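You operate a simulated robot arm through the tools that you are given. There is no shell and no other tool. Be economical: measure what you need, move in short steps, check, and stop when the job is done.

You run a simulated robot arm. Do the job below in one go: nothing can be reset, and whatever is moved stays where it is left.

TASK
Vent the pump, wind the handwheel back, clear the piston and shut its knob.
Fine: vent first; the weight goes on the bench.

Only the result counts: the job must be done as asked and must still hold three seconds after the hand-in. Knocking over, shifting, dropping, spilling or breaking anything else fails it.

THE ROBOT
A 7-joint arm with a two-finger parallel gripper, fixed in place. Base frame: the origin is at the foot of the arm, x ahead of it, y to its left, z up; the work surface is at about z = 0.004. Lengths are in m, angles in rad, forces in N, time in s.
With the tool pointing down near the work surface it reaches from about 0.22 to 0.58 m from the base axis. Its first joint turns from -1.152 to 1.152 rad. Payload 2.5 kg.
The tool frame sits at the grasp point between the pads (the TCP): z along the fingers, y along the line on which they close. The tips reach 0.023 m beyond it. Largest opening 0.094 m; finger width 0.038, thickness 0.01; the body of the gripper, 0.054 by 0.096 m, starts 0.039 m behind the TCP.
Orientation is that of the tool frame in the base frame, as a unit quaternion [x, y, z, w]. With the fingers straight down and closing along the base's y, the tool's x points along the base's -x, its y along +y and its z along -z.

THE INTERFACE
- The arm moves only by the tool jog_arm. Its argument "steps" is text: rows parted by semicolons, each of 7 numbers parted by spaces: the turn, a rotation vector about the base's x, y, z in rad, then the shift along the base's x, y, z in m, then the closure, from 0 (fully open) to 1 (shut). In form: ax ay az dx dy dz claw; .... A call has 1 to 8 rows; each row is the pose to reach, as a shift and turn from the pose commanded when the call began. A row lasts 0.2 s, in which the tool goes at most 0.05 m and 0.15 rad; a call with a longer step from one row to the next is refused whole, and so is a gripper value outside its range. A pose out of reach is approached as far as the arm can. The call stops where the force on the tool passes 40 N (or 10 N more than at its start, if that is more) or the arm is blocked; 0.2 s more then pass. The fingers move at their own pace (about 0.108 m/s each) and stop on an object; they squeeze with about 31 N. The grip force told is the motor's: it shows also when the fingers shut on nothing. Time passes only in rows, and 0.2 s behind the last, so rows that repeat a pose let the fingers close. The reply holds the time, the measured pose of the TCP, the force on the tool along the base axes, the opening and the grip force, in the units named above and with some noise.
- Cameras (640 x 400 px; columns grow to the right, rows downward): "scene" is fixed at [0.1305, -0.4268, 0.5406]; the picture's right is [0.76, -0.64, 0.00], its down [-0.40, -0.47, -0.79] and it looks along [0.51, 0.60, -0.61] (base axes); focal length 313 px, centre (320, 200). "wrist" rides on the gripper at [0.086, 0.016, -0.075] in the tool frame; the picture's right is [-0.18, 0.98, 0.00], its down [-0.58, -0.11, -0.81] and it looks along [-0.79, -0.15, 0.59] (tool axes); focal length 243 px, centre (320, 200). There is no depth. A picture from a camera that has moved, and an enlarged one, comes with that camera's place and axes in the base frame and with its lens. The place of the scene camera against the robot may be out by one fixed shift of up to 0.018 m in any direction.
- grab_frame(camera): a new picture of that camera. The clock stands still meanwhile.
- inspect(camera, box): a new picture of the part [left, top, right, bottom] of that camera's present view, enlarged. The clock stands still meanwhile.
- sign_off(): hands the job in; it is judged then, once.

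Go step by step. Nothing tells you positions but the pictures and the camera data: compare them with the known pose of the tool, close in by small moves and look again before you grip or let go. The budget is 120 turns and 68 pictures, counting those below and the enlarged ones. Unless the task says otherwise, let go and move clear before handing in, and close with one line.

The tools are called after ">>>" as a command line: name --argument value ..., lists and objects as JSON in quotes. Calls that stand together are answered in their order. jog_arm: Moves the arm, as the interface text tells. Its arguments: {"type":"object","properties":{"steps":{"type":"string"}},"required":["steps"]} The other tools are called the same way: grab_frame (camera) takes a picture; inspect (camera, box) takes an enlarged picture of a part of a camera's view; sign_off () hands the job in.

At the start:

```text
time: 0.0
eef_pos: [0.309, 0.0748, 0.3224]
orientation: [0.0, 1.0, 0.0, -0.001]
wrist_force: [0.3, -0.2, -0.4]
opening: 0.0941
grip_force: 0.0
```

scene: 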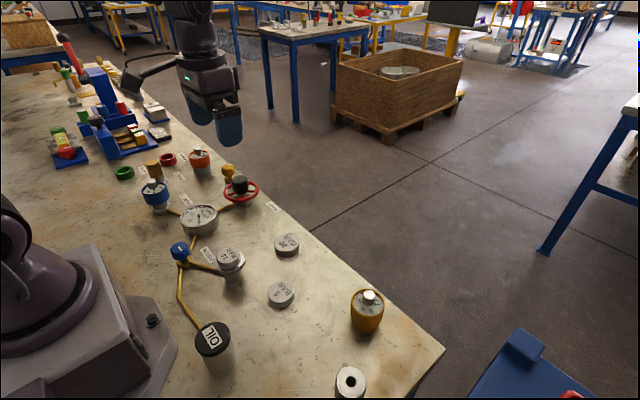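
wrist: 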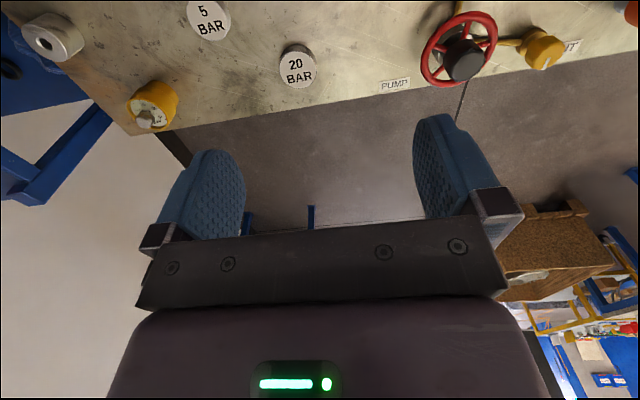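

I see a dead-weight tester with gauges, knobs, a handwheel, a piston with a weight, and labels. First I'll enlarge the picture to read the labels.

>>> inspect --camera "scene" --box '[130, 140, 290, 240]'

>>> inspect --camera "scene" --box '[150, 220, 310, 320]'

```text
4.00 times, centred on (210, 190) of scene
camera zoom: at [0.1305, -0.4268, 0.5406], right [0.76, -0.64, 0.0], down [-0.4, -0.47, -0.79], along [0.51, 0.6, -0.61], focal length 1253 px, centre (760, 240)
```

zoom: 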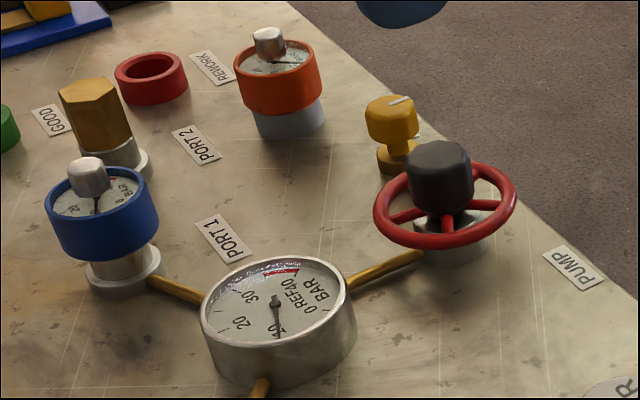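

```text
4.00 times, centred on (230, 270) of scene
camera zoom: at [0.1305, -0.4268, 0.5406], right [0.76, -0.64, 0.0], down [-0.4, -0.47, -0.79], along [0.51, 0.6, -0.61], focal length 1253 px, centre (680, -80)
```

zoom: 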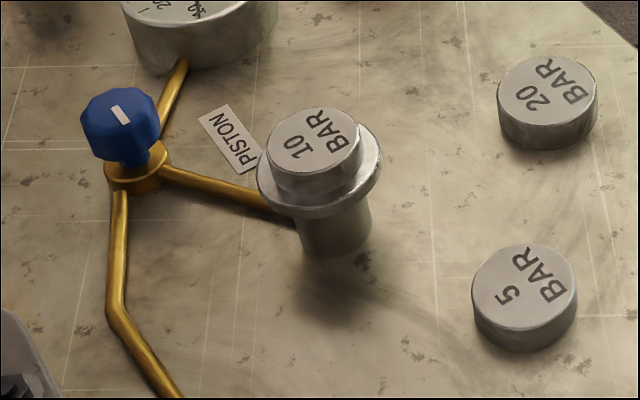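

The blue knob isolates the piston, which carries the 10 bar weight, and the yellow knob behind the handwheel is probably the vent. I'll move the wrist camera to see the vent and wheel better.

>>> jog_arm --steps "0 0 0 -0.02 0.04 0 0; 0 0 0 -0.04 0.08 0 0; 0 0 0 -0.06 0.12 0 0; 0 0 0 -0.07 0.16 0 0"

>>> grab_frame --camera "wrist"

```text
time: 1.0
eef_pos: [0.2412, 0.2361, 0.3213]
orientation: [0.001, 1.0, 0.001, -0.001]
wrist_force: [0.9, -0.4, 0.2]
opening: 0.094
grip_force: 0.1
```

```text
63 pictures are left
camera wrist: at [0.155, 0.2531, 0.3964], right [0.19, 0.98, 0.0], down [0.58, -0.11, 0.81], along [0.79, -0.15, -0.59], focal length 243 px, centre (320, 200)
```

wrist: 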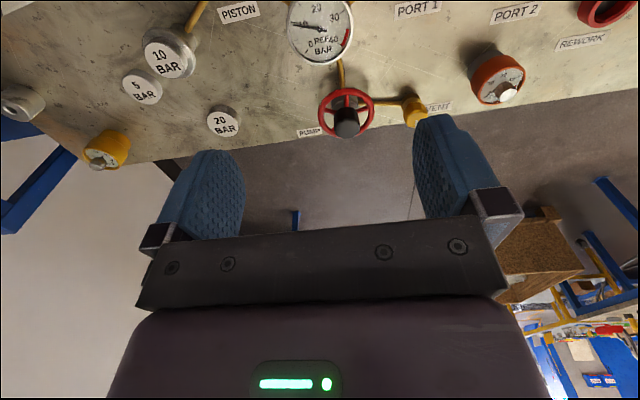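

>>> inspect --camera "wrist" --box '[290, 60, 450, 160]'

>>> inspect --camera "scene" --box '[205, 150, 285, 200]'

```text
4.00 times, centred on (370, 110) of wrist
camera zoom: at [0.155, 0.2531, 0.3964], right [0.19, 0.98, 0.0], down [0.58, -0.11, 0.81], along [0.79, -0.15, -0.59], focal length 970 px, centre (120, 560)
```

zoom: 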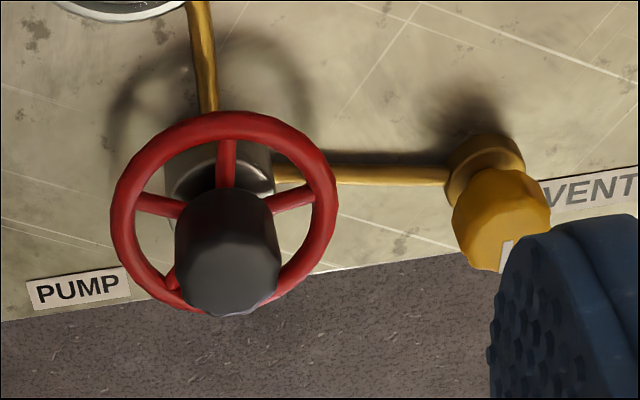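

```text
8.00 times, centred on (245, 175) of scene
camera zoom: at [0.1305, -0.4268, 0.5406], right [0.76, -0.64, 0.0], down [-0.4, -0.47, -0.79], along [0.51, 0.6, -0.61], focal length 2505 px, centre (920, 400)
```

zoom: 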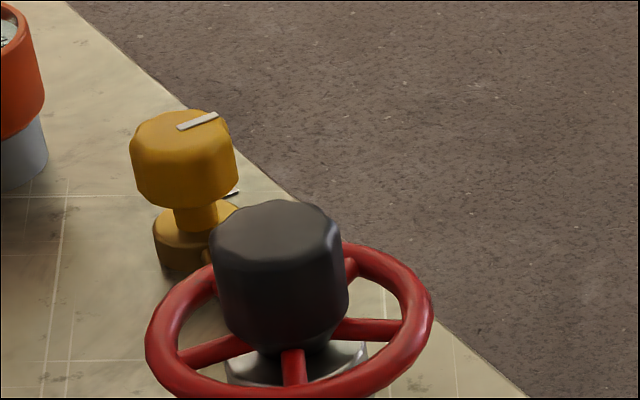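

The vent is the yellow knob at about (0.404, 0.35), with its mark pointing toward +x. I'll move closer to see its markings and work out its positions.

>>> jog_arm --steps "0 0 0 0.015 0.03 -0.02 0; 0 0 0 0.03 0.06 -0.04 0; 0 0 0 0.05 0.09 -0.06 0; 0 0 0 0.06 0.095 -0.09 0"

>>> inspect --camera "wrist" --box '[240, 40, 400, 140]'

```text
time: 2.0
eef_pos: [0.2993, 0.3312, 0.2313]
orientation: [0.0, 1.0, -0.001, 0.0]
wrist_force: [0.4, -0.2, 0.8]
opening: 0.0941
grip_force: 0.1
```

```text
4.00 times, centred on (320, 90) of wrist
camera zoom: at [0.2145, 0.3479, 0.3066], right [0.18, 0.98, 0.0], down [0.58, -0.11, 0.81], along [0.79, -0.15, -0.59], focal length 970 px, centre (320, 640)
```

zoom: 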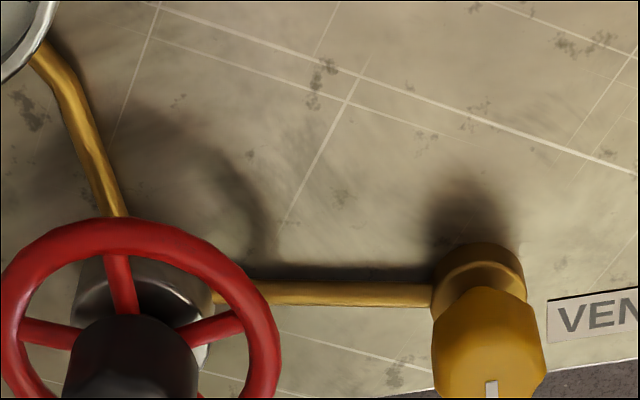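

The vent knob's mark points to +x, across its pipe, so it is probably closed. I need its exact position, so I'll view it from a position set back a little.

>>> jog_arm --steps "0 0 0 -0.03 0.0 0.0 0; 0 0 0 -0.06 0.0 -0.02 0"

>>> inspect --camera "wrist" --box '[200, 40, 440, 190]'

>>> inspect --camera "scene" --box '[160, 230, 240, 280]'

```text
time: 2.6
eef_pos: [0.2396, 0.3304, 0.2133]
orientation: [0.0, 1.0, 0.0, 0.0]
wrist_force: [-0.1, 0.1, 0.4]
opening: 0.0941
grip_force: 0.0
```

```text
2.67 times, centred on (320, 115) of wrist
camera zoom: at [0.1539, 0.3471, 0.2879], right [0.18, 0.98, 0.0], down [0.58, -0.11, 0.81], along [0.79, -0.15, -0.59], focal length 647 px, centre (320, 427)
```

zoom: 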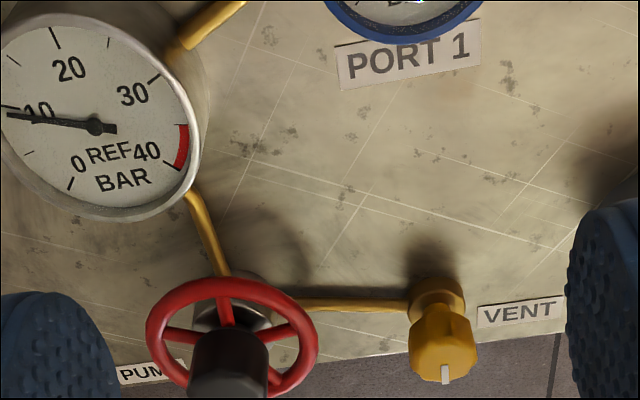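

```text
8.00 times, centred on (200, 255) of scene
camera zoom: at [0.1305, -0.4268, 0.5406], right [0.76, -0.64, 0.0], down [-0.4, -0.47, -0.79], along [0.51, 0.6, -0.61], focal length 2505 px, centre (1280, -240)
```

zoom: 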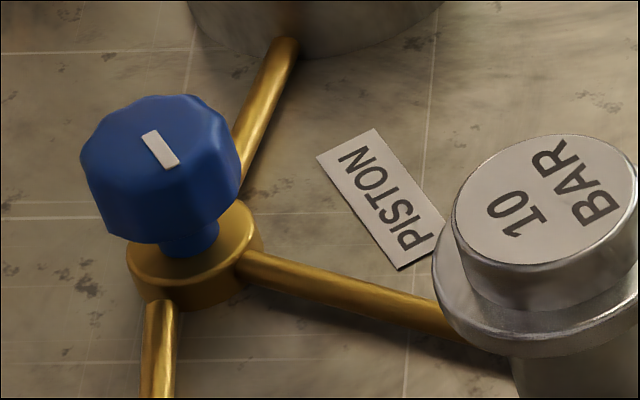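

The vent knob is at about (0.400, 0.364), with its top near z = 0.075, and the gauge reads about 10 bar. I'll move above the knob with the fingers partly closed so they clear the wheel.

>>> jog_arm --steps "0 0 0 0.04 0.01 0 0.3; 0 0 0 0.08 0.02 0 0.3; 0 0 0 0.12 0.03 0 0.3; 0 0 0 0.16 0.034 0 0.3; 0 0 0 0.16 0.034 -0.04 0.3; 0 0 0 0.16 0.034 -0.08 0.3"

>>> inspect --camera "scene" --box '[190, 120, 290, 200]'

>>> grab_frame --camera "wrist"

```text
time: 4.0
eef_pos: [0.402, 0.364, 0.1322]
orientation: [0.0, 1.0, 0.0, -0.001]
wrist_force: [0.4, -0.5, -0.3]
opening: 0.0659
grip_force: 0.0
```

```text
5.00 times, centred on (240, 160) of scene
camera zoom: at [0.1305, -0.4268, 0.5406], right [0.76, -0.64, 0.0], down [-0.4, -0.47, -0.79], along [0.51, 0.6, -0.61], focal length 1566 px, centre (720, 400)
```

zoom: 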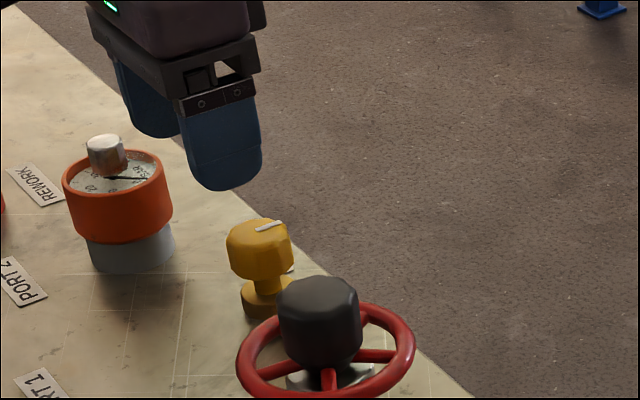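

```text
56 pictures are left
camera wrist: at [0.316, 0.3804, 0.2068], right [0.18, 0.98, 0.0], down [0.58, -0.11, 0.81], along [0.79, -0.15, -0.59], focal length 243 px, centre (320, 200)
```

wrist: 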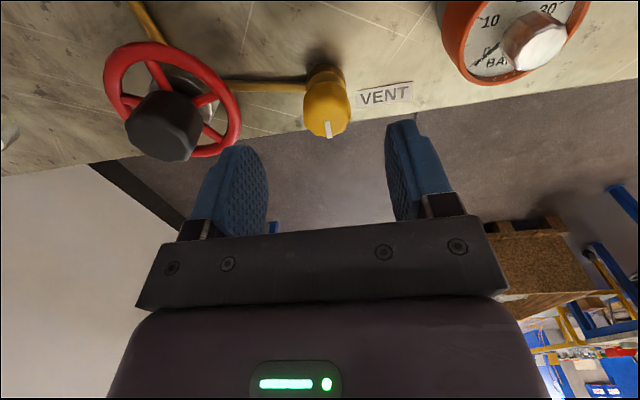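

Comparing the two cameras, the knob is lower and a little further out than I thought, at about (0.415, 0.364) with its top near z = 0.06. I'll move in a little and look again.

>>> jog_arm --steps "0 0 0 0.012 0 -0.01 0.3; 0 0 0 0.012 0 -0.035 0.3"

>>> inspect --camera "scene" --box '[190, 120, 290, 200]'

>>> inspect --camera "wrist" --box '[200, 50, 440, 200]'

```text
time: 4.6
eef_pos: [0.4114, 0.366, 0.0949]
orientation: [0.0, 1.0, 0.0, 0.0]
wrist_force: [0.3, -0.5, 0.0]
opening: 0.0659
grip_force: 0.0
```

```text
5.00 times, centred on (240, 160) of scene
camera zoom: at [0.1305, -0.4268, 0.5406], right [0.76, -0.64, 0.0], down [-0.4, -0.47, -0.79], along [0.51, 0.6, -0.61], focal length 1566 px, centre (720, 400)
```

zoom: 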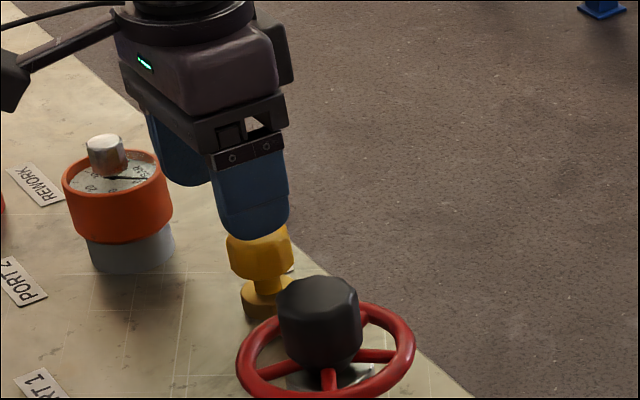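

```text
2.67 times, centred on (320, 125) of wrist
camera zoom: at [0.3264, 0.3818, 0.171], right [0.18, 0.98, 0.0], down [0.58, -0.11, 0.81], along [0.79, -0.15, -0.59], focal length 647 px, centre (320, 400)
```

zoom: 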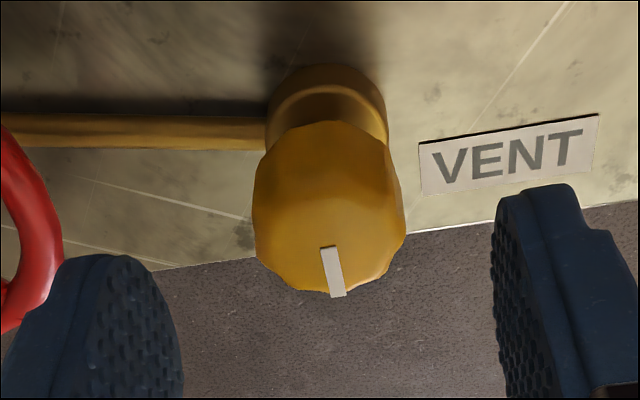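

The knob is right under the TCP, at about (0.411, 0.367) with its top near z = 0.067. I'll descend and grip it.

>>> jog_arm --steps "0 0 0 0 0 -0.02 0.3; 0 0 0 0 0 -0.038 0.3; 0 0 0 0 0 -0.038 0.7; 0 0 0 0 0 -0.038 0.9; 0 0 0 0 0 -0.038 0.9"

>>> inspect --camera "wrist" --box '[200, 50, 440, 200]'

```text
time: 5.8
eef_pos: [0.4117, 0.365, 0.0588]
orientation: [0.0, 1.0, 0.0, 0.0]
wrist_force: [0.2, -0.1, -0.2]
opening: 0.0348
grip_force: 45.7
```

```text
2.67 times, centred on (320, 125) of wrist
camera zoom: at [0.326, 0.3812, 0.134], right [0.18, 0.98, 0.0], down [0.58, -0.11, 0.81], along [0.79, -0.15, -0.59], focal length 647 px, centre (320, 400)
```

zoom: 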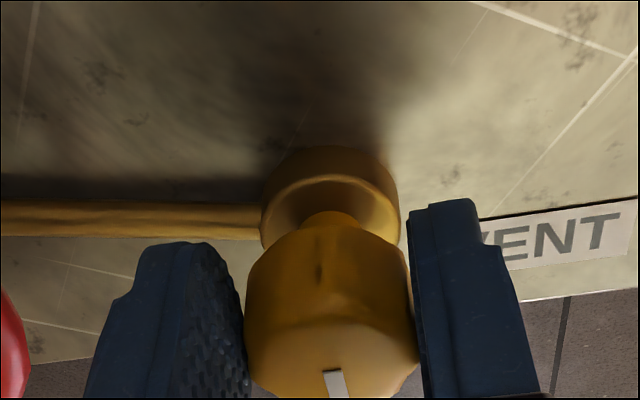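

I have the knob gripped with an opening of 0.035. I'll turn it counter-clockwise to start with, watching the force and the gauge.

>>> jog_arm --steps "0 0 0.12 0 0 0 0.9; 0 0 0.24 0 0 0 0.9; 0 0 0.36 0 0 0 0.9; 0 0 0.48 0 0 0 0.9"

>>> inspect --camera "scene" --box '[150, 150, 270, 240]'

```text
time: 6.8
eef_pos: [0.4144, 0.3604, 0.0577]
orientation: [-0.236, 0.972, -0.006, 0.0]
wrist_force: [2.9, -31.9, 8.4]
opening: 0.0346
grip_force: 44.6
```

```text
4.44 times, centred on (210, 195) of scene
camera zoom: at [0.1304, -0.4268, 0.5406], right [0.76, -0.64, 0.0], down [-0.4, -0.47, -0.79], along [0.51, 0.6, -0.61], focal length 1392 px, centre (809, 222)
```

zoom: 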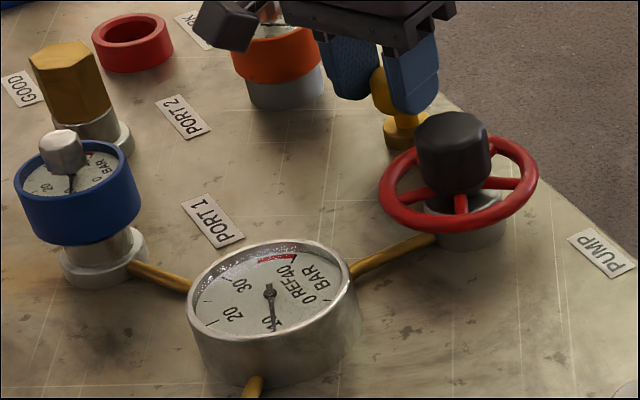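

There is now 32 N of side force. I'll check whether the knob turned or slipped.

>>> inspect --camera "wrist" --box '[200, 50, 440, 200]'

```text
2.67 times, centred on (320, 125) of wrist
camera zoom: at [0.3308, 0.3353, 0.1339], right [-0.29, 0.96, -0.01], down [0.56, 0.18, 0.81], along [0.77, 0.23, -0.59], focal length 647 px, centre (320, 400)
```

zoom: 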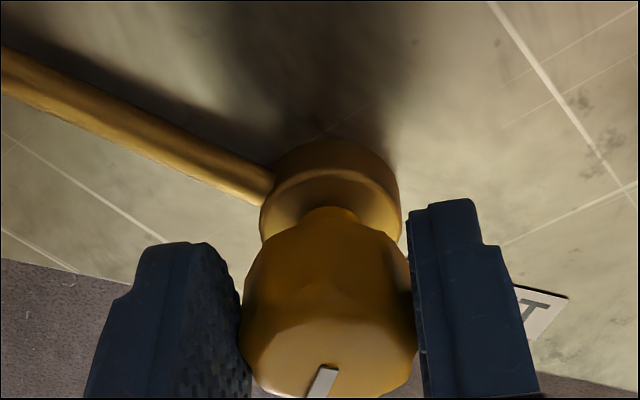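

The knob stayed put while the gripper turned around it, so counter-clockwise looks blocked. I'll turn back and try clockwise.

>>> jog_arm --steps "0 0 -0.12 0 0 0 0.9; 0 0 -0.24 0 0 0 0.9; 0 0 -0.36 0 0 0 0.9; 0 0 -0.48 0 0 0 0.9"

>>> inspect --camera "wrist" --box '[200, 50, 440, 200]'

```text
time: 7.8
eef_pos: [0.4135, 0.3644, 0.0583]
orientation: [0.002, 1.0, 0.002, 0.004]
wrist_force: [23.6, -1.3, -12.5]
opening: 0.0347
grip_force: 44.8
```

```text
2.67 times, centred on (320, 125) of wrist
camera zoom: at [0.3269, 0.3812, 0.1334], right [0.19, 0.98, 0.01], down [0.58, -0.11, 0.81], along [0.8, -0.15, -0.59], focal length 647 px, centre (320, 400)
```

zoom: 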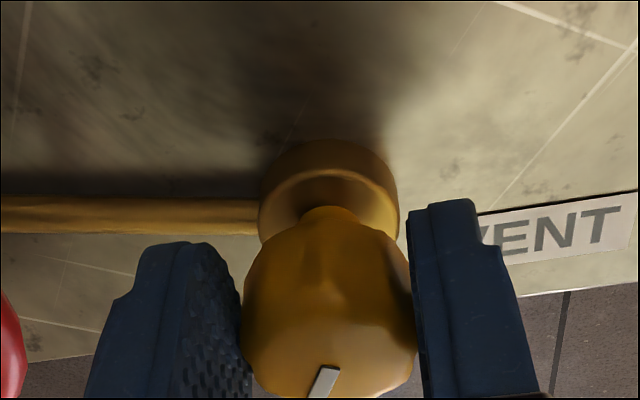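

The knob followed the gripper clockwise, so that is the direction that turns. I'll carry on that way with a small centring shift.

>>> jog_arm --steps "0 0 -0.12 0.001 0 0 0.9; 0 0 -0.24 0.002 0 0 0.9; 0 0 -0.36 0.002 0 0 0.9; 0 0 -0.48 0.002 0 0 0.9; 0 0 -0.6 0.002 0 0 0.9; 0 0 -0.72 0.002 0 0 0.9"

>>> inspect --camera "wrist" --box '[200, 50, 440, 200]'

>>> inspect --camera "scene" --box '[150, 150, 270, 240]'

```text
time: 8.6
eef_pos: [0.4119, 0.3679, 0.0596]
orientation: [0.148, 0.989, 0.006, 0.002]
wrist_force: [2.1, 2.4, -3.5]
opening: 0.0348
grip_force: 45.1
stopped in row 3: the force on the tool passed its limit (the readings are from after the stop); the commanded pose is now the measured one
```

```text
2.67 times, centred on (320, 125) of wrist
camera zoom: at [0.3356, 0.4084, 0.1344], right [0.46, 0.89, 0.01], down [0.52, -0.28, 0.81], along [0.72, -0.37, -0.59], focal length 647 px, centre (320, 400)
```

zoom: 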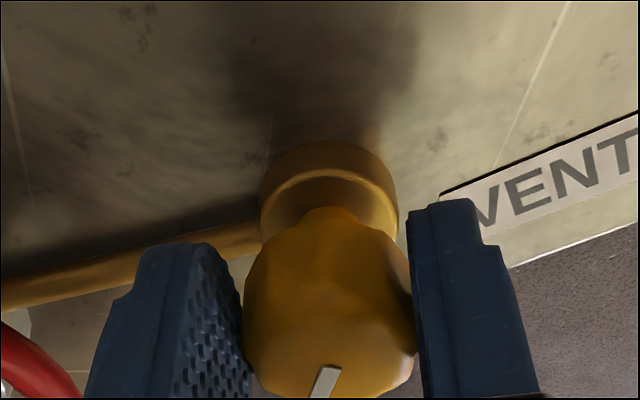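

```text
4.44 times, centred on (210, 195) of scene
camera zoom: at [0.1305, -0.4268, 0.5406], right [0.76, -0.64, 0.0], down [-0.4, -0.47, -0.79], along [0.51, 0.6, -0.61], focal length 1392 px, centre (809, 222)
```

zoom: 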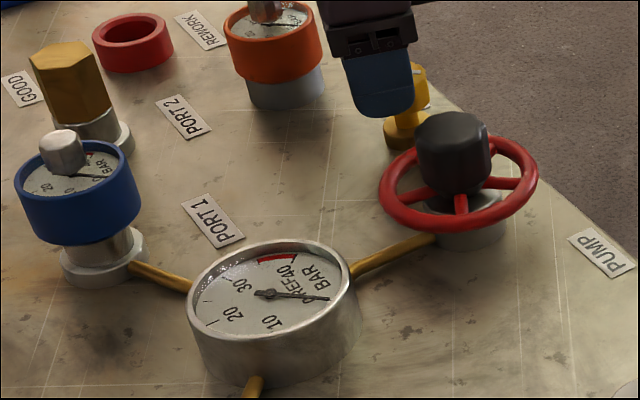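

Both gauges have dropped to near 0, so the vent opens clockwise. I'll release, recentre, check the mark, and open it fully.

>>> jog_arm --steps "0 0 0 0 0 0 0.5; 0 0 0 0 0 0 0.3; 0 0 0 0 0 0.025 0.3; 0 0 0 0 0 0.04 0.3"

>>> inspect --camera "wrist" --box '[200, 50, 440, 200]'

>>> inspect --camera "scene" --box '[150, 150, 270, 240]'

```text
time: 9.6
eef_pos: [0.4138, 0.3678, 0.1005]
orientation: [0.149, 0.989, 0.006, 0.002]
wrist_force: [-0.4, 0.5, 0.0]
opening: 0.0657
grip_force: 0.0
```

```text
2.67 times, centred on (320, 125) of wrist
camera zoom: at [0.336, 0.408, 0.1754], right [0.47, 0.89, 0.01], down [0.52, -0.28, 0.81], along [0.72, -0.37, -0.59], focal length 647 px, centre (320, 400)
```

zoom: 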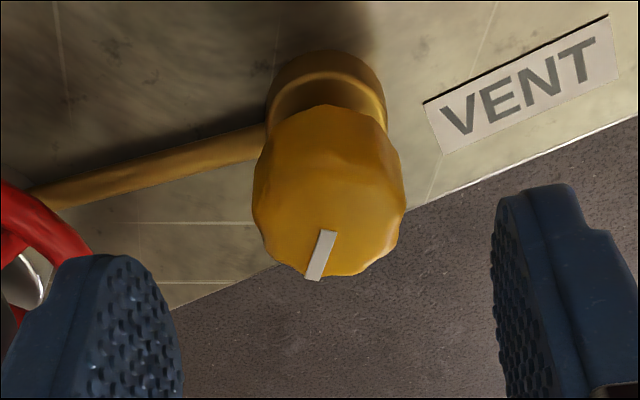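

```text
4.44 times, centred on (210, 195) of scene
camera zoom: at [0.1305, -0.4268, 0.5406], right [0.76, -0.64, 0.0], down [-0.4, -0.47, -0.79], along [0.51, 0.6, -0.61], focal length 1392 px, centre (809, 222)
```

zoom: 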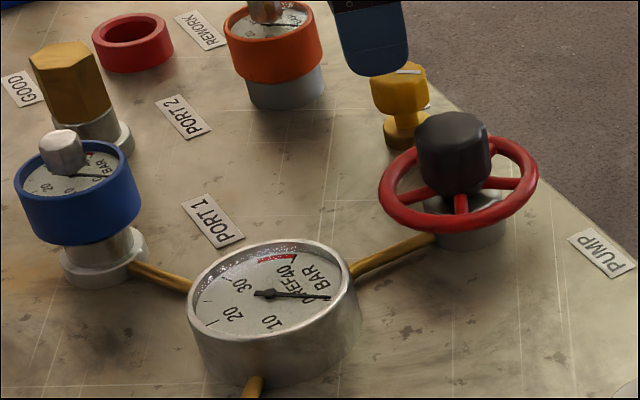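

The gauge reads 0 and the mark has turned about 42° clockwise. I'll grip again and continue toward 90°, with the mark along the pipe.

>>> jog_arm --steps "0 0 0 0.001 0.001 -0.02 0.3; 0 0 0 0.001 0.001 -0.041 0.3; 0 0 0 0.001 0.001 -0.041 0.7; 0 0 0 0.001 0.001 -0.041 0.9; 0 0 0 0.001 0.001 -0.041 0.9; 0 0 -0.12 0.001 0.001 -0.041 0.9; 0 0 -0.24 0.001 0.001 -0.041 0.9; 0 0 -0.36 0.001 0.001 -0.041 0.9"

```text
time: 11.3
eef_pos: [0.416, 0.3726, 0.058]
orientation: [0.323, 0.946, 0.011, 0.006]
wrist_force: [21.9, 25.4, -21.2]
opening: 0.0349
grip_force: 45.6
```

>>> jog_arm --steps "0 0 0 0.003 0.003 0 0.9; 0 0 -0.12 0.003 0.003 0 0.9; 0 0 -0.24 0.003 0.003 0 0.9; 0 0 -0.36 0.003 0.003 0 0.9"

>>> inspect --camera "wrist" --box '[200, 50, 440, 200]'

```text
time: 12.3
eef_pos: [0.4173, 0.3748, 0.0592]
orientation: [0.488, 0.873, 0.01, 0.005]
wrist_force: [14.6, 29.2, -9.6]
opening: 0.0346
grip_force: 45.7
```

```text
2.67 times, centred on (320, 125) of wrist
camera zoom: at [0.3862, 0.4559, 0.1348], right [0.93, 0.36, 0.02], down [0.2, -0.56, 0.8], along [0.3, -0.74, -0.6], focal length 647 px, centre (320, 400)
```

zoom: 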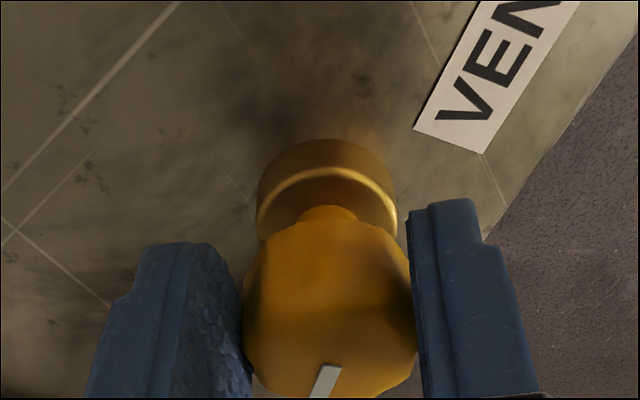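

>>> jog_arm --steps "0 0 -0.1 0.001 0.002 0 0.9; 0 0 -0.2 0.001 0.002 0 0.9; 0 0 -0.3 0.001 0.002 0 0.9; 0 0 -0.3 0.001 0.002 0 0.9"

>>> inspect --camera "wrist" --box '[200, 50, 440, 200]'

```text
time: 13.3
eef_pos: [0.4218, 0.3737, 0.0601]
orientation: [0.614, 0.789, 0.007, 0.008]
wrist_force: [20.8, 6.5, 7.0]
opening: 0.0349
grip_force: 45.0
```

```text
2.67 times, centred on (320, 125) of wrist
camera zoom: at [0.4159, 0.461, 0.1345], right [1.0, 0.06, 0.02], down [0.02, -0.59, 0.81], along [0.06, -0.8, -0.59], focal length 647 px, centre (320, 400)
```

zoom: 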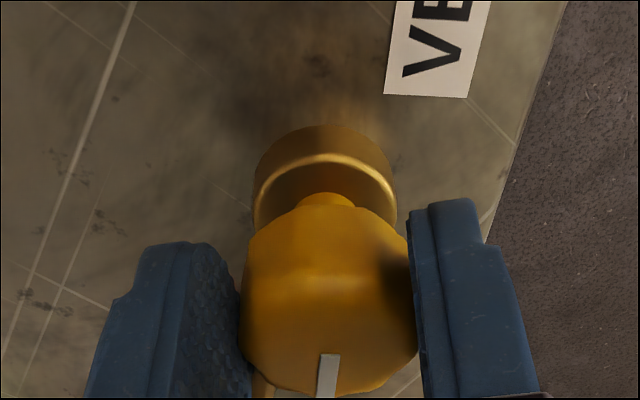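

The knob has reached its stop with the mark along the pipe, so the vent is fully open. I'll release, rise, turn the wrist back and look at the handwheel.

>>> jog_arm --steps "0 0 0 0 0 0 0.5; 0 0 0 0 0 0 0.2; 0 0 0 0 0 0.04 0.2; 0 0 0.15 -0.01 -0.02 0.08 0; 0 0 0.3 -0.04 -0.04 0.11 0; 0 0 0.45 -0.07 -0.06 0.12 0; 0 0 0.6 -0.1 -0.08 0.13 0; 0 0 0.75 -0.13 -0.1 0.13 0"

>>> jog_arm --steps "0 0 0.15 -0.03 -0.01 0.0 0; 0 0 0.3 -0.06 -0.02 0.0 0; 0 0 0.45 -0.07 -0.03 0.0 0; 0 0 0.57 -0.07 -0.03 0.0 0"

>>> grab_frame --camera "wrist"

```text
time: 15.2
eef_pos: [0.2879, 0.2721, 0.188]
orientation: [0.279, 0.96, 0.007, 0.002]
wrist_force: [0.8, -0.8, -0.4]
opening: 0.0938
grip_force: 0.2
```

```text
time: 16.1
eef_pos: [0.2174, 0.2445, 0.1877]
orientation: [-0.002, 1.0, 0.005, 0.002]
wrist_force: [-0.1, 0.2, 0.2]
opening: 0.0939
grip_force: 0.0
```

```text
43 pictures are left
camera wrist: at [0.1314, 0.2593, 0.2632], right [0.18, 0.98, 0.01], down [0.58, -0.12, 0.81], along [0.79, -0.14, -0.59], focal length 243 px, centre (320, 200)
```

wrist: 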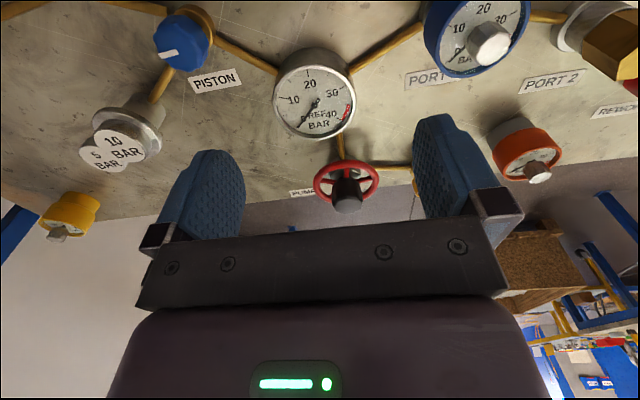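

The gauge is at 0, and the wheel's hub is at about (0.402, 0.251). I'll move above it and look closely.

>>> jog_arm --steps "0 0 0 0.04 0 0 0; 0 0 0 0.08 0 0 0; 0 0 0 0.12 0.003 0 0; 0 0 0 0.155 0.006 -0.02 0; 0 0 0 0.175 0.006 -0.04 0"

>>> inspect --camera "wrist" --box '[200, 30, 440, 180]'

>>> inspect --camera "scene" --box '[190, 130, 290, 220]'

```text
time: 17.4
eef_pos: [0.3942, 0.2503, 0.1491]
orientation: [-0.001, 1.0, 0.006, 0.001]
wrist_force: [0.4, 0.0, 0.0]
opening: 0.094
grip_force: 0.1
```

```text
2.67 times, centred on (320, 105) of wrist
camera zoom: at [0.3076, 0.2662, 0.2246], right [0.18, 0.98, 0.01], down [0.58, -0.12, 0.81], along [0.79, -0.14, -0.59], focal length 647 px, centre (320, 453)
```

zoom: 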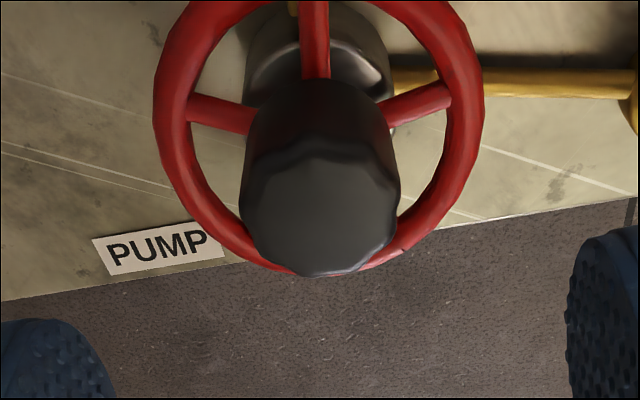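

```text
4.44 times, centred on (240, 175) of scene
camera zoom: at [0.1305, -0.4268, 0.5406], right [0.76, -0.64, 0.0], down [-0.4, -0.47, -0.79], along [0.51, 0.6, -0.61], focal length 1392 px, centre (676, 311)
```

zoom: 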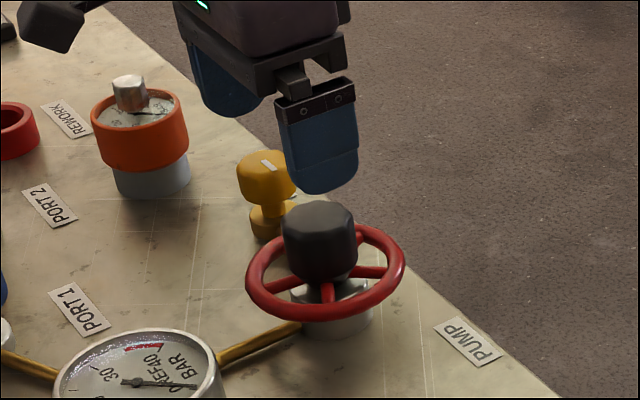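

The wheel hub is at about (0.393, 0.2525) with its top near z = 0.093 and width about 0.036. I'll grip the hub above the spokes.

>>> jog_arm --steps "0 0 0 -0.001 0.002 -0.02 0.4; 0 0 0 -0.001 0.002 -0.045 0.4; 0 0 0 -0.001 0.002 -0.066 0.4"

>>> inspect --camera "wrist" --box '[200, 30, 440, 180]'

>>> inspect --camera "scene" --box '[190, 130, 290, 220]'

```text
time: 18.1
eef_pos: [0.3925, 0.2525, 0.0827]
orientation: [0.0, 1.0, 0.008, 0.002]
wrist_force: [-0.4, -0.6, -0.5]
opening: 0.0564
grip_force: 0.0
```

```text
2.67 times, centred on (320, 105) of wrist
camera zoom: at [0.3061, 0.2675, 0.158], right [0.18, 0.98, 0.01], down [0.58, -0.12, 0.81], along [0.79, -0.14, -0.59], focal length 647 px, centre (320, 453)
```

zoom: 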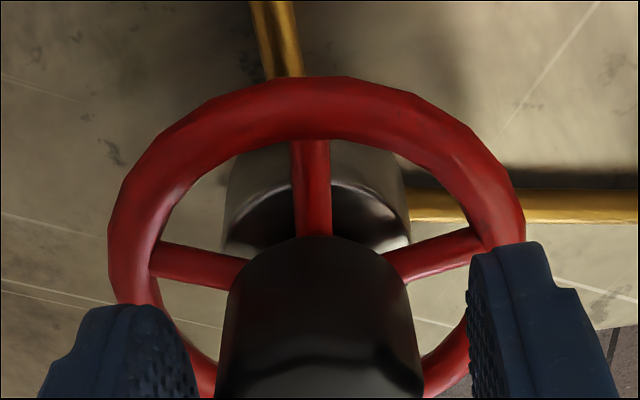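

```text
4.44 times, centred on (240, 175) of scene
camera zoom: at [0.1305, -0.4268, 0.5406], right [0.76, -0.64, 0.0], down [-0.4, -0.47, -0.79], along [0.51, 0.6, -0.61], focal length 1392 px, centre (676, 311)
```

zoom: 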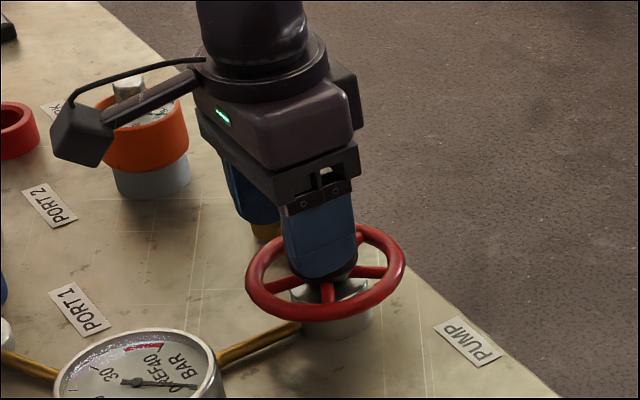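

The fingers straddle the hub. I'll close and turn counter-clockwise.

>>> jog_arm --steps "0 0 0 0 0 0 0.7; 0 0 0 0 0 0 0.9; 0 0 0 0 0 0 0.9; 0 0 0.12 0 0 0 0.9; 0 0 0.24 0 0 0 0.9; 0 0 0.36 0 0 0 0.9; 0 0 0.48 0 0 0 0.9; 0 0 0.6 0 0 0 0.9"

>>> inspect --camera "wrist" --box '[200, 30, 440, 180]'

```text
time: 19.4
eef_pos: [0.3935, 0.2455, 0.082]
orientation: [-0.124, 0.992, 0.002, -0.002]
wrist_force: [-1.8, -1.9, 2.0]
opening: 0.0404
grip_force: 45.0
stopped in row 6: the force on the tool passed its limit (the readings are from after the stop); the commanded pose is now the measured one
```

```text
2.67 times, centred on (320, 105) of wrist
camera zoom: at [0.3062, 0.2413, 0.158], right [-0.06, 1.0, 0.0], down [0.59, 0.04, 0.8], along [0.8, 0.05, -0.59], focal length 647 px, centre (320, 453)
```

zoom: 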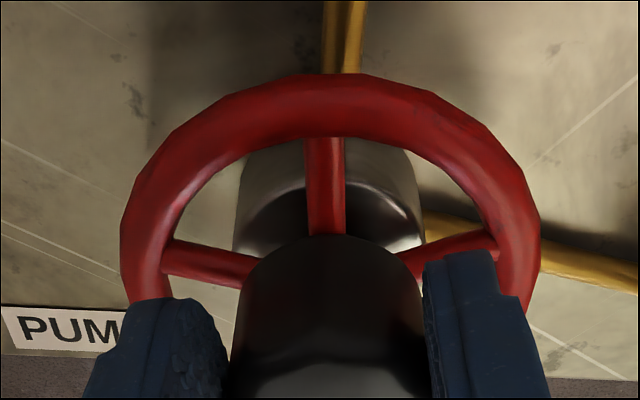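

The wheel turns with the gripper counter-clockwise, but the arm drifts sideways under load. I'll continue with a sideways correction.

>>> jog_arm --steps "0 0 0.0 0 0.003 0 0.9; 0 0 0.05 0 0.007 0 0.9; 0 0 0.15 0 0.009 0 0.9; 0 0 0.25 0 0.009 0 0.9; 0 0 0.35 0 0.009 0 0.9; 0 0 0.45 0 0.009 0 0.9"

```text
time: 20.0
eef_pos: [0.3943, 0.2479, 0.0826]
orientation: [-0.137, 0.991, -0.005, -0.007]
wrist_force: [-1.2, -1.9, 3.2]
opening: 0.0403
grip_force: 44.7
stopped in row 2: the force on the tool passed its limit (the readings are from after the stop); the commanded pose is now the measured one
```

The hub centre seems to be near y = 0.247. I'll turn from here without any shift.

>>> jog_arm --steps "0 0 0.06 0 0 0 0.9; 0 0 0.12 0 0 0 0.9; 0 0 0.18 0 0 0 0.9; 0 0 0.24 0 0 0 0.9; 0 0 0.3 0 0 0 0.9"

>>> inspect --camera "wrist" --box '[200, 30, 440, 180]'

```text
time: 21.2
eef_pos: [0.3951, 0.245, 0.0829]
orientation: [-0.282, 0.959, -0.008, -0.004]
wrist_force: [1.8, -24.5, 11.9]
opening: 0.0402
grip_force: 45.2
```

```text
2.67 times, centred on (320, 105) of wrist
camera zoom: at [0.3144, 0.2122, 0.1584], right [-0.38, 0.93, -0.02], down [0.55, 0.24, 0.8], along [0.74, 0.29, -0.6], focal length 647 px, centre (320, 453)
```

zoom: 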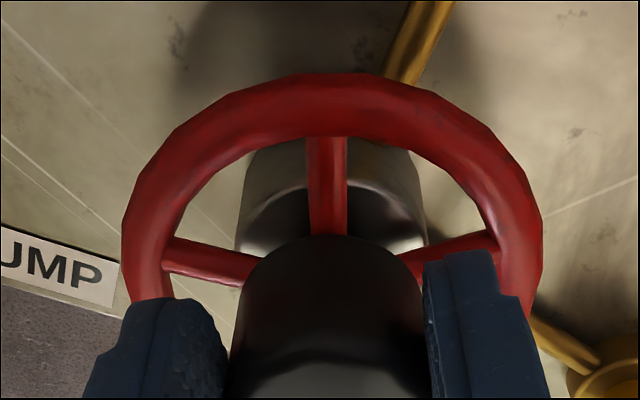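

The force pattern says the hub axis is about 1 cm further out in x than the TCP. I'll let go, shift outward, regrip and continue.

>>> jog_arm --steps "0 0 0 0 0 0 0.5; 0 0 0 0.0 0 0 0.4; 0 0 0 0.01 0.0 0 0.4; 0 0 0 0.01 0.0 0 0.7; 0 0 0 0.01 0 0 0.9; 0 0 0 0.01 0 0 0.9"

>>> jog_arm --steps "0 0 0.1 0 0 0 0.9; 0 0 0.2 0 0 0 0.9; 0 0 0.3 0 0 0 0.9"

```text
time: 22.6
eef_pos: [0.4026, 0.249, 0.0822]
orientation: [-0.284, 0.959, -0.005, -0.006]
wrist_force: [-9.5, 9.7, 2.7]
opening: 0.0406
grip_force: 45.0
```

```text
time: 23.4
eef_pos: [0.4024, 0.2484, 0.0823]
orientation: [-0.424, 0.906, -0.005, -0.004]
wrist_force: [-3.7, 17.2, -2.0]
opening: 0.0404
grip_force: 44.7
```

>>> jog_arm --steps "0 0 0.12 0 0.001 0 0.9; 0 0 0.24 0 0.001 0 0.9; 0 0 0.36 0 0.001 0 0.9; 0 0 0.48 0 0.001 0 0.9; 0 0 0.6 0 0.001 0 0.9; 0 0 0.72 0 0.001 0 0.9"

>>> inspect --camera "wrist" --box '[200, 30, 440, 180]'

```text
time: 24.8
eef_pos: [0.4051, 0.2455, 0.082]
orientation: [0.715, -0.699, 0.009, 0.002]
wrist_force: [5.1, -2.3, -2.3]
opening: 0.0404
grip_force: 44.6
```

```text
2.67 times, centred on (320, 105) of wrist
camera zoom: at [0.3904, 0.161, 0.1583], right [-0.99, 0.16, -0.01], down [0.09, 0.6, 0.8], along [0.14, 0.79, -0.6], focal length 647 px, centre (320, 453)
```

zoom: 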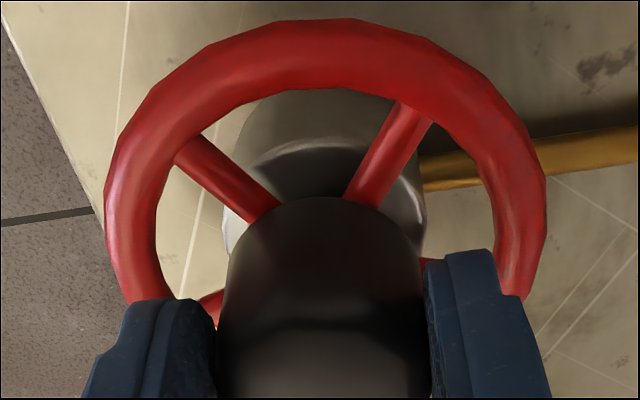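

The spokes have shifted relative to the gripper, so either it slipped or the wheel reached its stop. I'll turn a little more to tell which.

>>> jog_arm --steps "0 0 0.1 0 0 0 0.9; 0 0 0.2 0 0 0 0.9; 0 0 0.3 0 0 0 0.9"

>>> inspect --camera "wrist" --box '[200, 30, 440, 180]'

```text
time: 25.6
eef_pos: [0.4056, 0.2461, 0.084]
orientation: [0.811, -0.585, 0.01, -0.002]
wrist_force: [24.7, -1.0, -6.7]
opening: 0.0406
grip_force: 44.4
```

```text
2.67 times, centred on (320, 105) of wrist
camera zoom: at [0.417, 0.1604, 0.1592], right [-0.99, -0.14, -0.02], down [-0.1, 0.59, 0.8], along [-0.1, 0.79, -0.6], focal length 647 px, centre (320, 453)
```

zoom: 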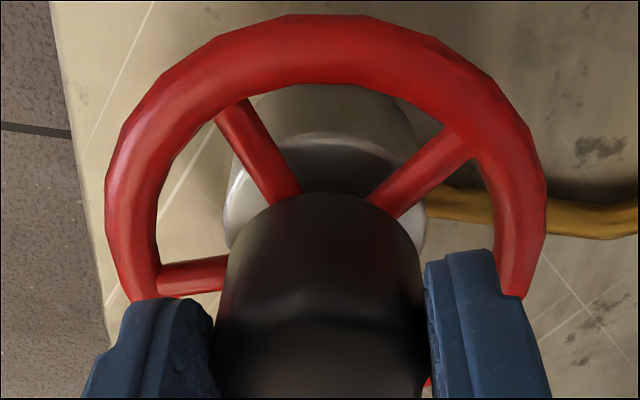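

The wheel stayed still while the gripper slipped round it, so it has reached its counter-clockwise stop about 60° from where it started. I'll release, back off and compare it with earlier pictures.

>>> jog_arm --steps "0 0 0 0 0 0 0.5; 0 0 0 0 0 0 0.2; 0 0 0 0 0 0.03 0.2; 0 0 -0.1 0 0 0.07 0.0; 0 0 -0.25 -0.01 0 0.1 0; 0 0 -0.4 -0.03 0 0.1 0; 0 0 -0.55 -0.06 0 0.1 0; 0 0 -0.7 -0.08 0 0.1 0"

>>> inspect --camera "scene" --box '[190, 130, 290, 220]'

```text
time: 27.4
eef_pos: [0.3238, 0.2489, 0.1814]
orientation: [-0.56, 0.828, -0.007, -0.002]
wrist_force: [-0.2, 0.6, 0.8]
opening: 0.094
grip_force: 0.0
```

```text
4.44 times, centred on (240, 175) of scene
camera zoom: at [0.1305, -0.4268, 0.5406], right [0.76, -0.64, 0.0], down [-0.4, -0.47, -0.79], along [0.51, 0.6, -0.61], focal length 1392 px, centre (676, 311)
```

zoom: 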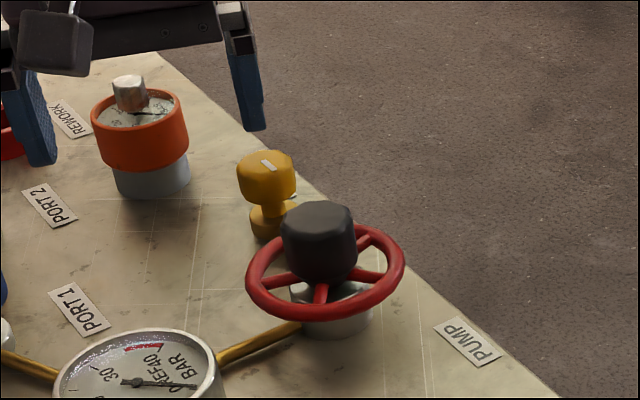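

The wheel is at its counter-clockwise stop, which is the usual "wound back" direction, and its height hasn't changed. Next I'll look at the piston weight and the blue knob from the −y side.

>>> jog_arm --steps "0 0 0.05 -0.01 -0.02 0.04 0; 0 0 0.1 -0.02 -0.06 0.06 0; 0 0 0.15 -0.03 -0.1 0.07 0; 0 0 0.2 -0.04 -0.14 0.07 0; 0 0 0.25 -0.05 -0.18 0.07 0; 0 0 0.3 -0.06 -0.22 0.07 0; 0 0 0.35 -0.065 -0.26 0.07 0; 0 0 0.38 -0.07 -0.3 0.07 0"

>>> grab_frame --camera "wrist"

>>> grab_frame --camera "scene"

```text
time: 29.2
eef_pos: [0.2513, -0.0512, 0.2502]
orientation: [0.708, -0.706, 0.007, 0.001]
wrist_force: [0.1, 0.2, 0.0]
opening: 0.0942
grip_force: 0.1
```

```text
33 pictures are left
camera wrist: at [0.2355, -0.1369, 0.3271], right [-0.98, 0.18, -0.01], down [0.1, 0.59, 0.8], along [0.15, 0.79, -0.6], focal length 243 px, centre (320, 200)
```

wrist: 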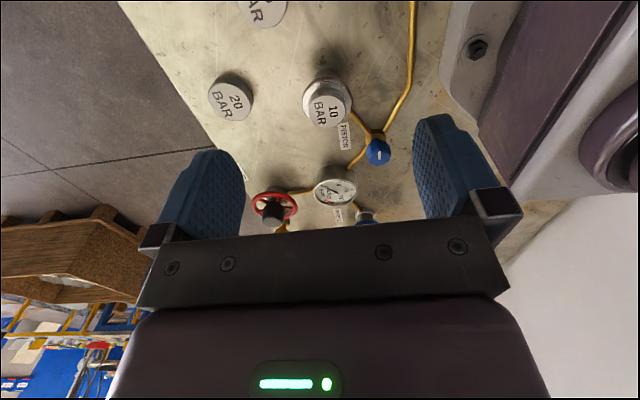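

```text
32 pictures are left
```

scene: 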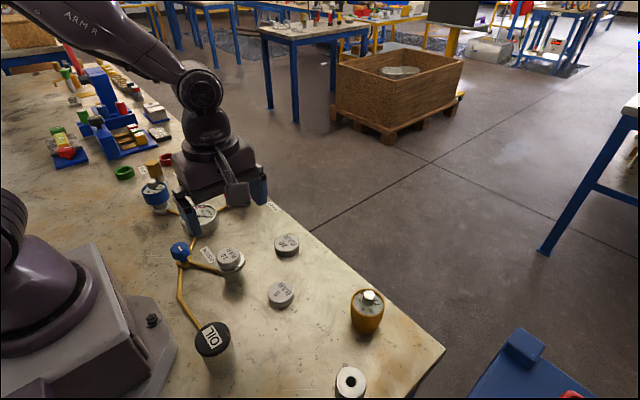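

The weight's top is at about (0.260, 0.034, 0.062). There is free bench space near (0.335, 0.10). I'll move above the weight and check.

>>> jog_arm --steps "0 0 0 0.003 0.03 -0.03 0; 0 0 0 0.006 0.06 -0.06 0; 0 0 0 0.009 0.085 -0.1 0; 0 0 0 0.009 0.085 -0.14 0"

>>> grab_frame --camera "wrist"

>>> inspect --camera "scene" --box '[170, 190, 290, 290]'

```text
time: 30.2
eef_pos: [0.2595, 0.0328, 0.1112]
orientation: [0.708, -0.706, 0.007, 0.002]
wrist_force: [0.3, 0.3, -0.1]
opening: 0.0938
grip_force: 0.0
```

```text
31 pictures are left
camera wrist: at [0.2443, -0.0525, 0.1873], right [-0.98, 0.18, -0.01], down [0.1, 0.59, 0.8], along [0.15, 0.79, -0.6], focal length 243 px, centre (320, 200)
```

wrist: 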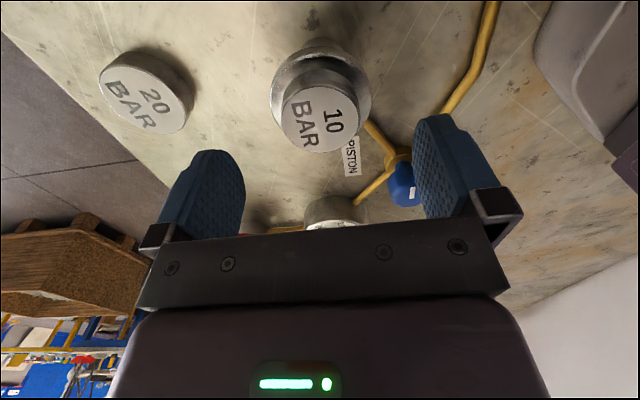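

```text
4.00 times, centred on (230, 240) of scene
camera zoom: at [0.1305, -0.4268, 0.5406], right [0.76, -0.64, 0.0], down [-0.4, -0.47, -0.79], along [0.51, 0.6, -0.61], focal length 1253 px, centre (680, 40)
```

zoom: 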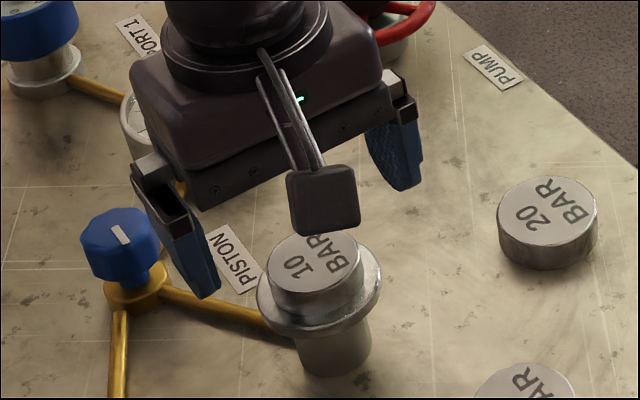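

The weight is nearly under the TCP. I'll descend until the fingertips are just above the flange and check from the side.

>>> jog_arm --steps "0 0 0 0.003 0.002 -0.015 0.1; 0 0 0 0.003 0.002 -0.03 0.1"

>>> inspect --camera "scene" --box '[190, 210, 270, 270]'

>>> inspect --camera "wrist" --box '[200, 50, 440, 200]'

```text
time: 30.8
eef_pos: [0.2642, 0.0333, 0.0805]
orientation: [0.708, -0.706, 0.007, 0.001]
wrist_force: [-0.3, 0.7, -0.4]
opening: 0.0848
grip_force: 0.0
```

```text
6.67 times, centred on (230, 240) of scene
camera zoom: at [0.1305, -0.4268, 0.5406], right [0.76, -0.64, 0.0], down [-0.4, -0.47, -0.79], along [0.51, 0.6, -0.61], focal length 2088 px, centre (920, -67)
```

zoom: 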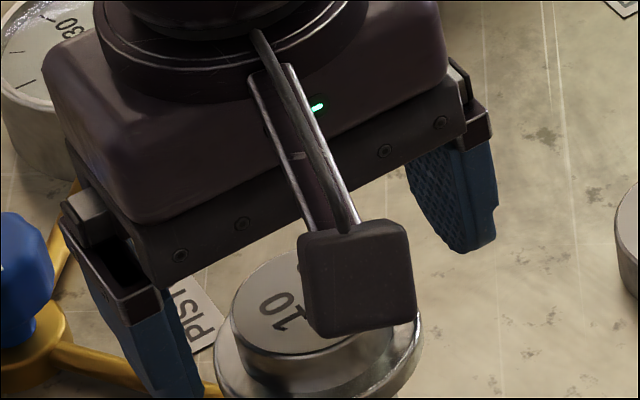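

```text
2.67 times, centred on (320, 125) of wrist
camera zoom: at [0.2477, -0.0513, 0.1577], right [-0.98, 0.18, -0.01], down [0.1, 0.59, 0.8], along [0.15, 0.79, -0.6], focal length 647 px, centre (320, 400)
```

zoom: 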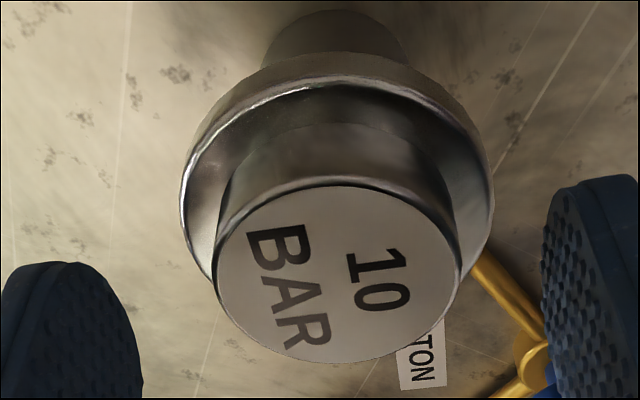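

The weight is about 18 mm thick with its top near z = 0.065. I'll lower 6 mm and close gently.

>>> jog_arm --steps "0 0 0 0 0.001 -0.006 0.1; 0 0 0 0 0.001 -0.006 0.3; 0 0 0 0 0.001 -0.006 0.5; 0 0 0 0 0.001 -0.006 0.7; 0 0 0 0 0.001 -0.006 0.7"

>>> inspect --camera "wrist" --box '[200, 50, 440, 200]'

```text
time: 32.0
eef_pos: [0.2604, 0.0343, 0.0749]
orientation: [0.708, -0.706, 0.005, 0.006]
wrist_force: [-23.9, 5.8, 1.3]
opening: 0.0583
grip_force: 45.3
```

```text
2.67 times, centred on (320, 125) of wrist
camera zoom: at [0.2452, -0.0506, 0.1517], right [-0.98, 0.18, 0.0], down [0.11, 0.59, 0.8], along [0.14, 0.78, -0.6], focal length 647 px, centre (320, 400)
```

zoom: 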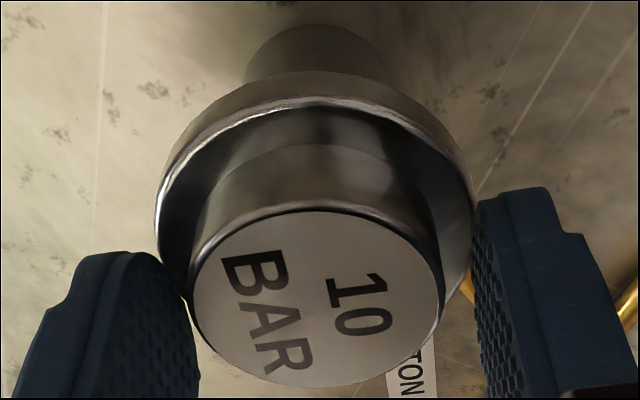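

The 0.058 opening means the fingers are on the flange, so they are too low. I'll open, rise 9 mm, shift 5 mm in x and close again.

>>> jog_arm --steps "0 0 0 0 0 0 0.4; 0 0 0 0 0 0 0.1; 0 0 0 -0.005 0 0.009 0.1; 0 0 0 -0.005 0 0.009 0.4; 0 0 0 -0.005 0 0.009 0.6; 0 0 0 -0.005 0 0.009 0.7; 0 0 0 -0.005 0 0.009 0.7"

>>> inspect --camera "wrist" --box '[200, 50, 440, 200]'

```text
time: 33.6
eef_pos: [0.2592, 0.0355, 0.0848]
orientation: [0.708, -0.706, 0.008, 0.001]
wrist_force: [2.4, -0.3, 2.6]
opening: 0.0441
grip_force: 30.9
```

```text
2.67 times, centred on (320, 125) of wrist
camera zoom: at [0.2439, -0.05, 0.1613], right [-0.98, 0.18, -0.01], down [0.1, 0.59, 0.8], along [0.15, 0.79, -0.6], focal length 647 px, centre (320, 400)
```

zoom: 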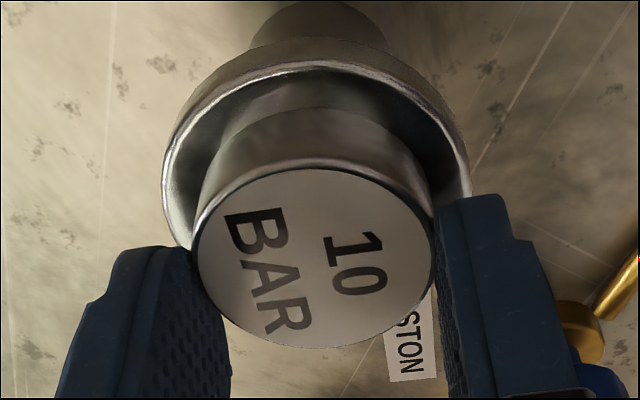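

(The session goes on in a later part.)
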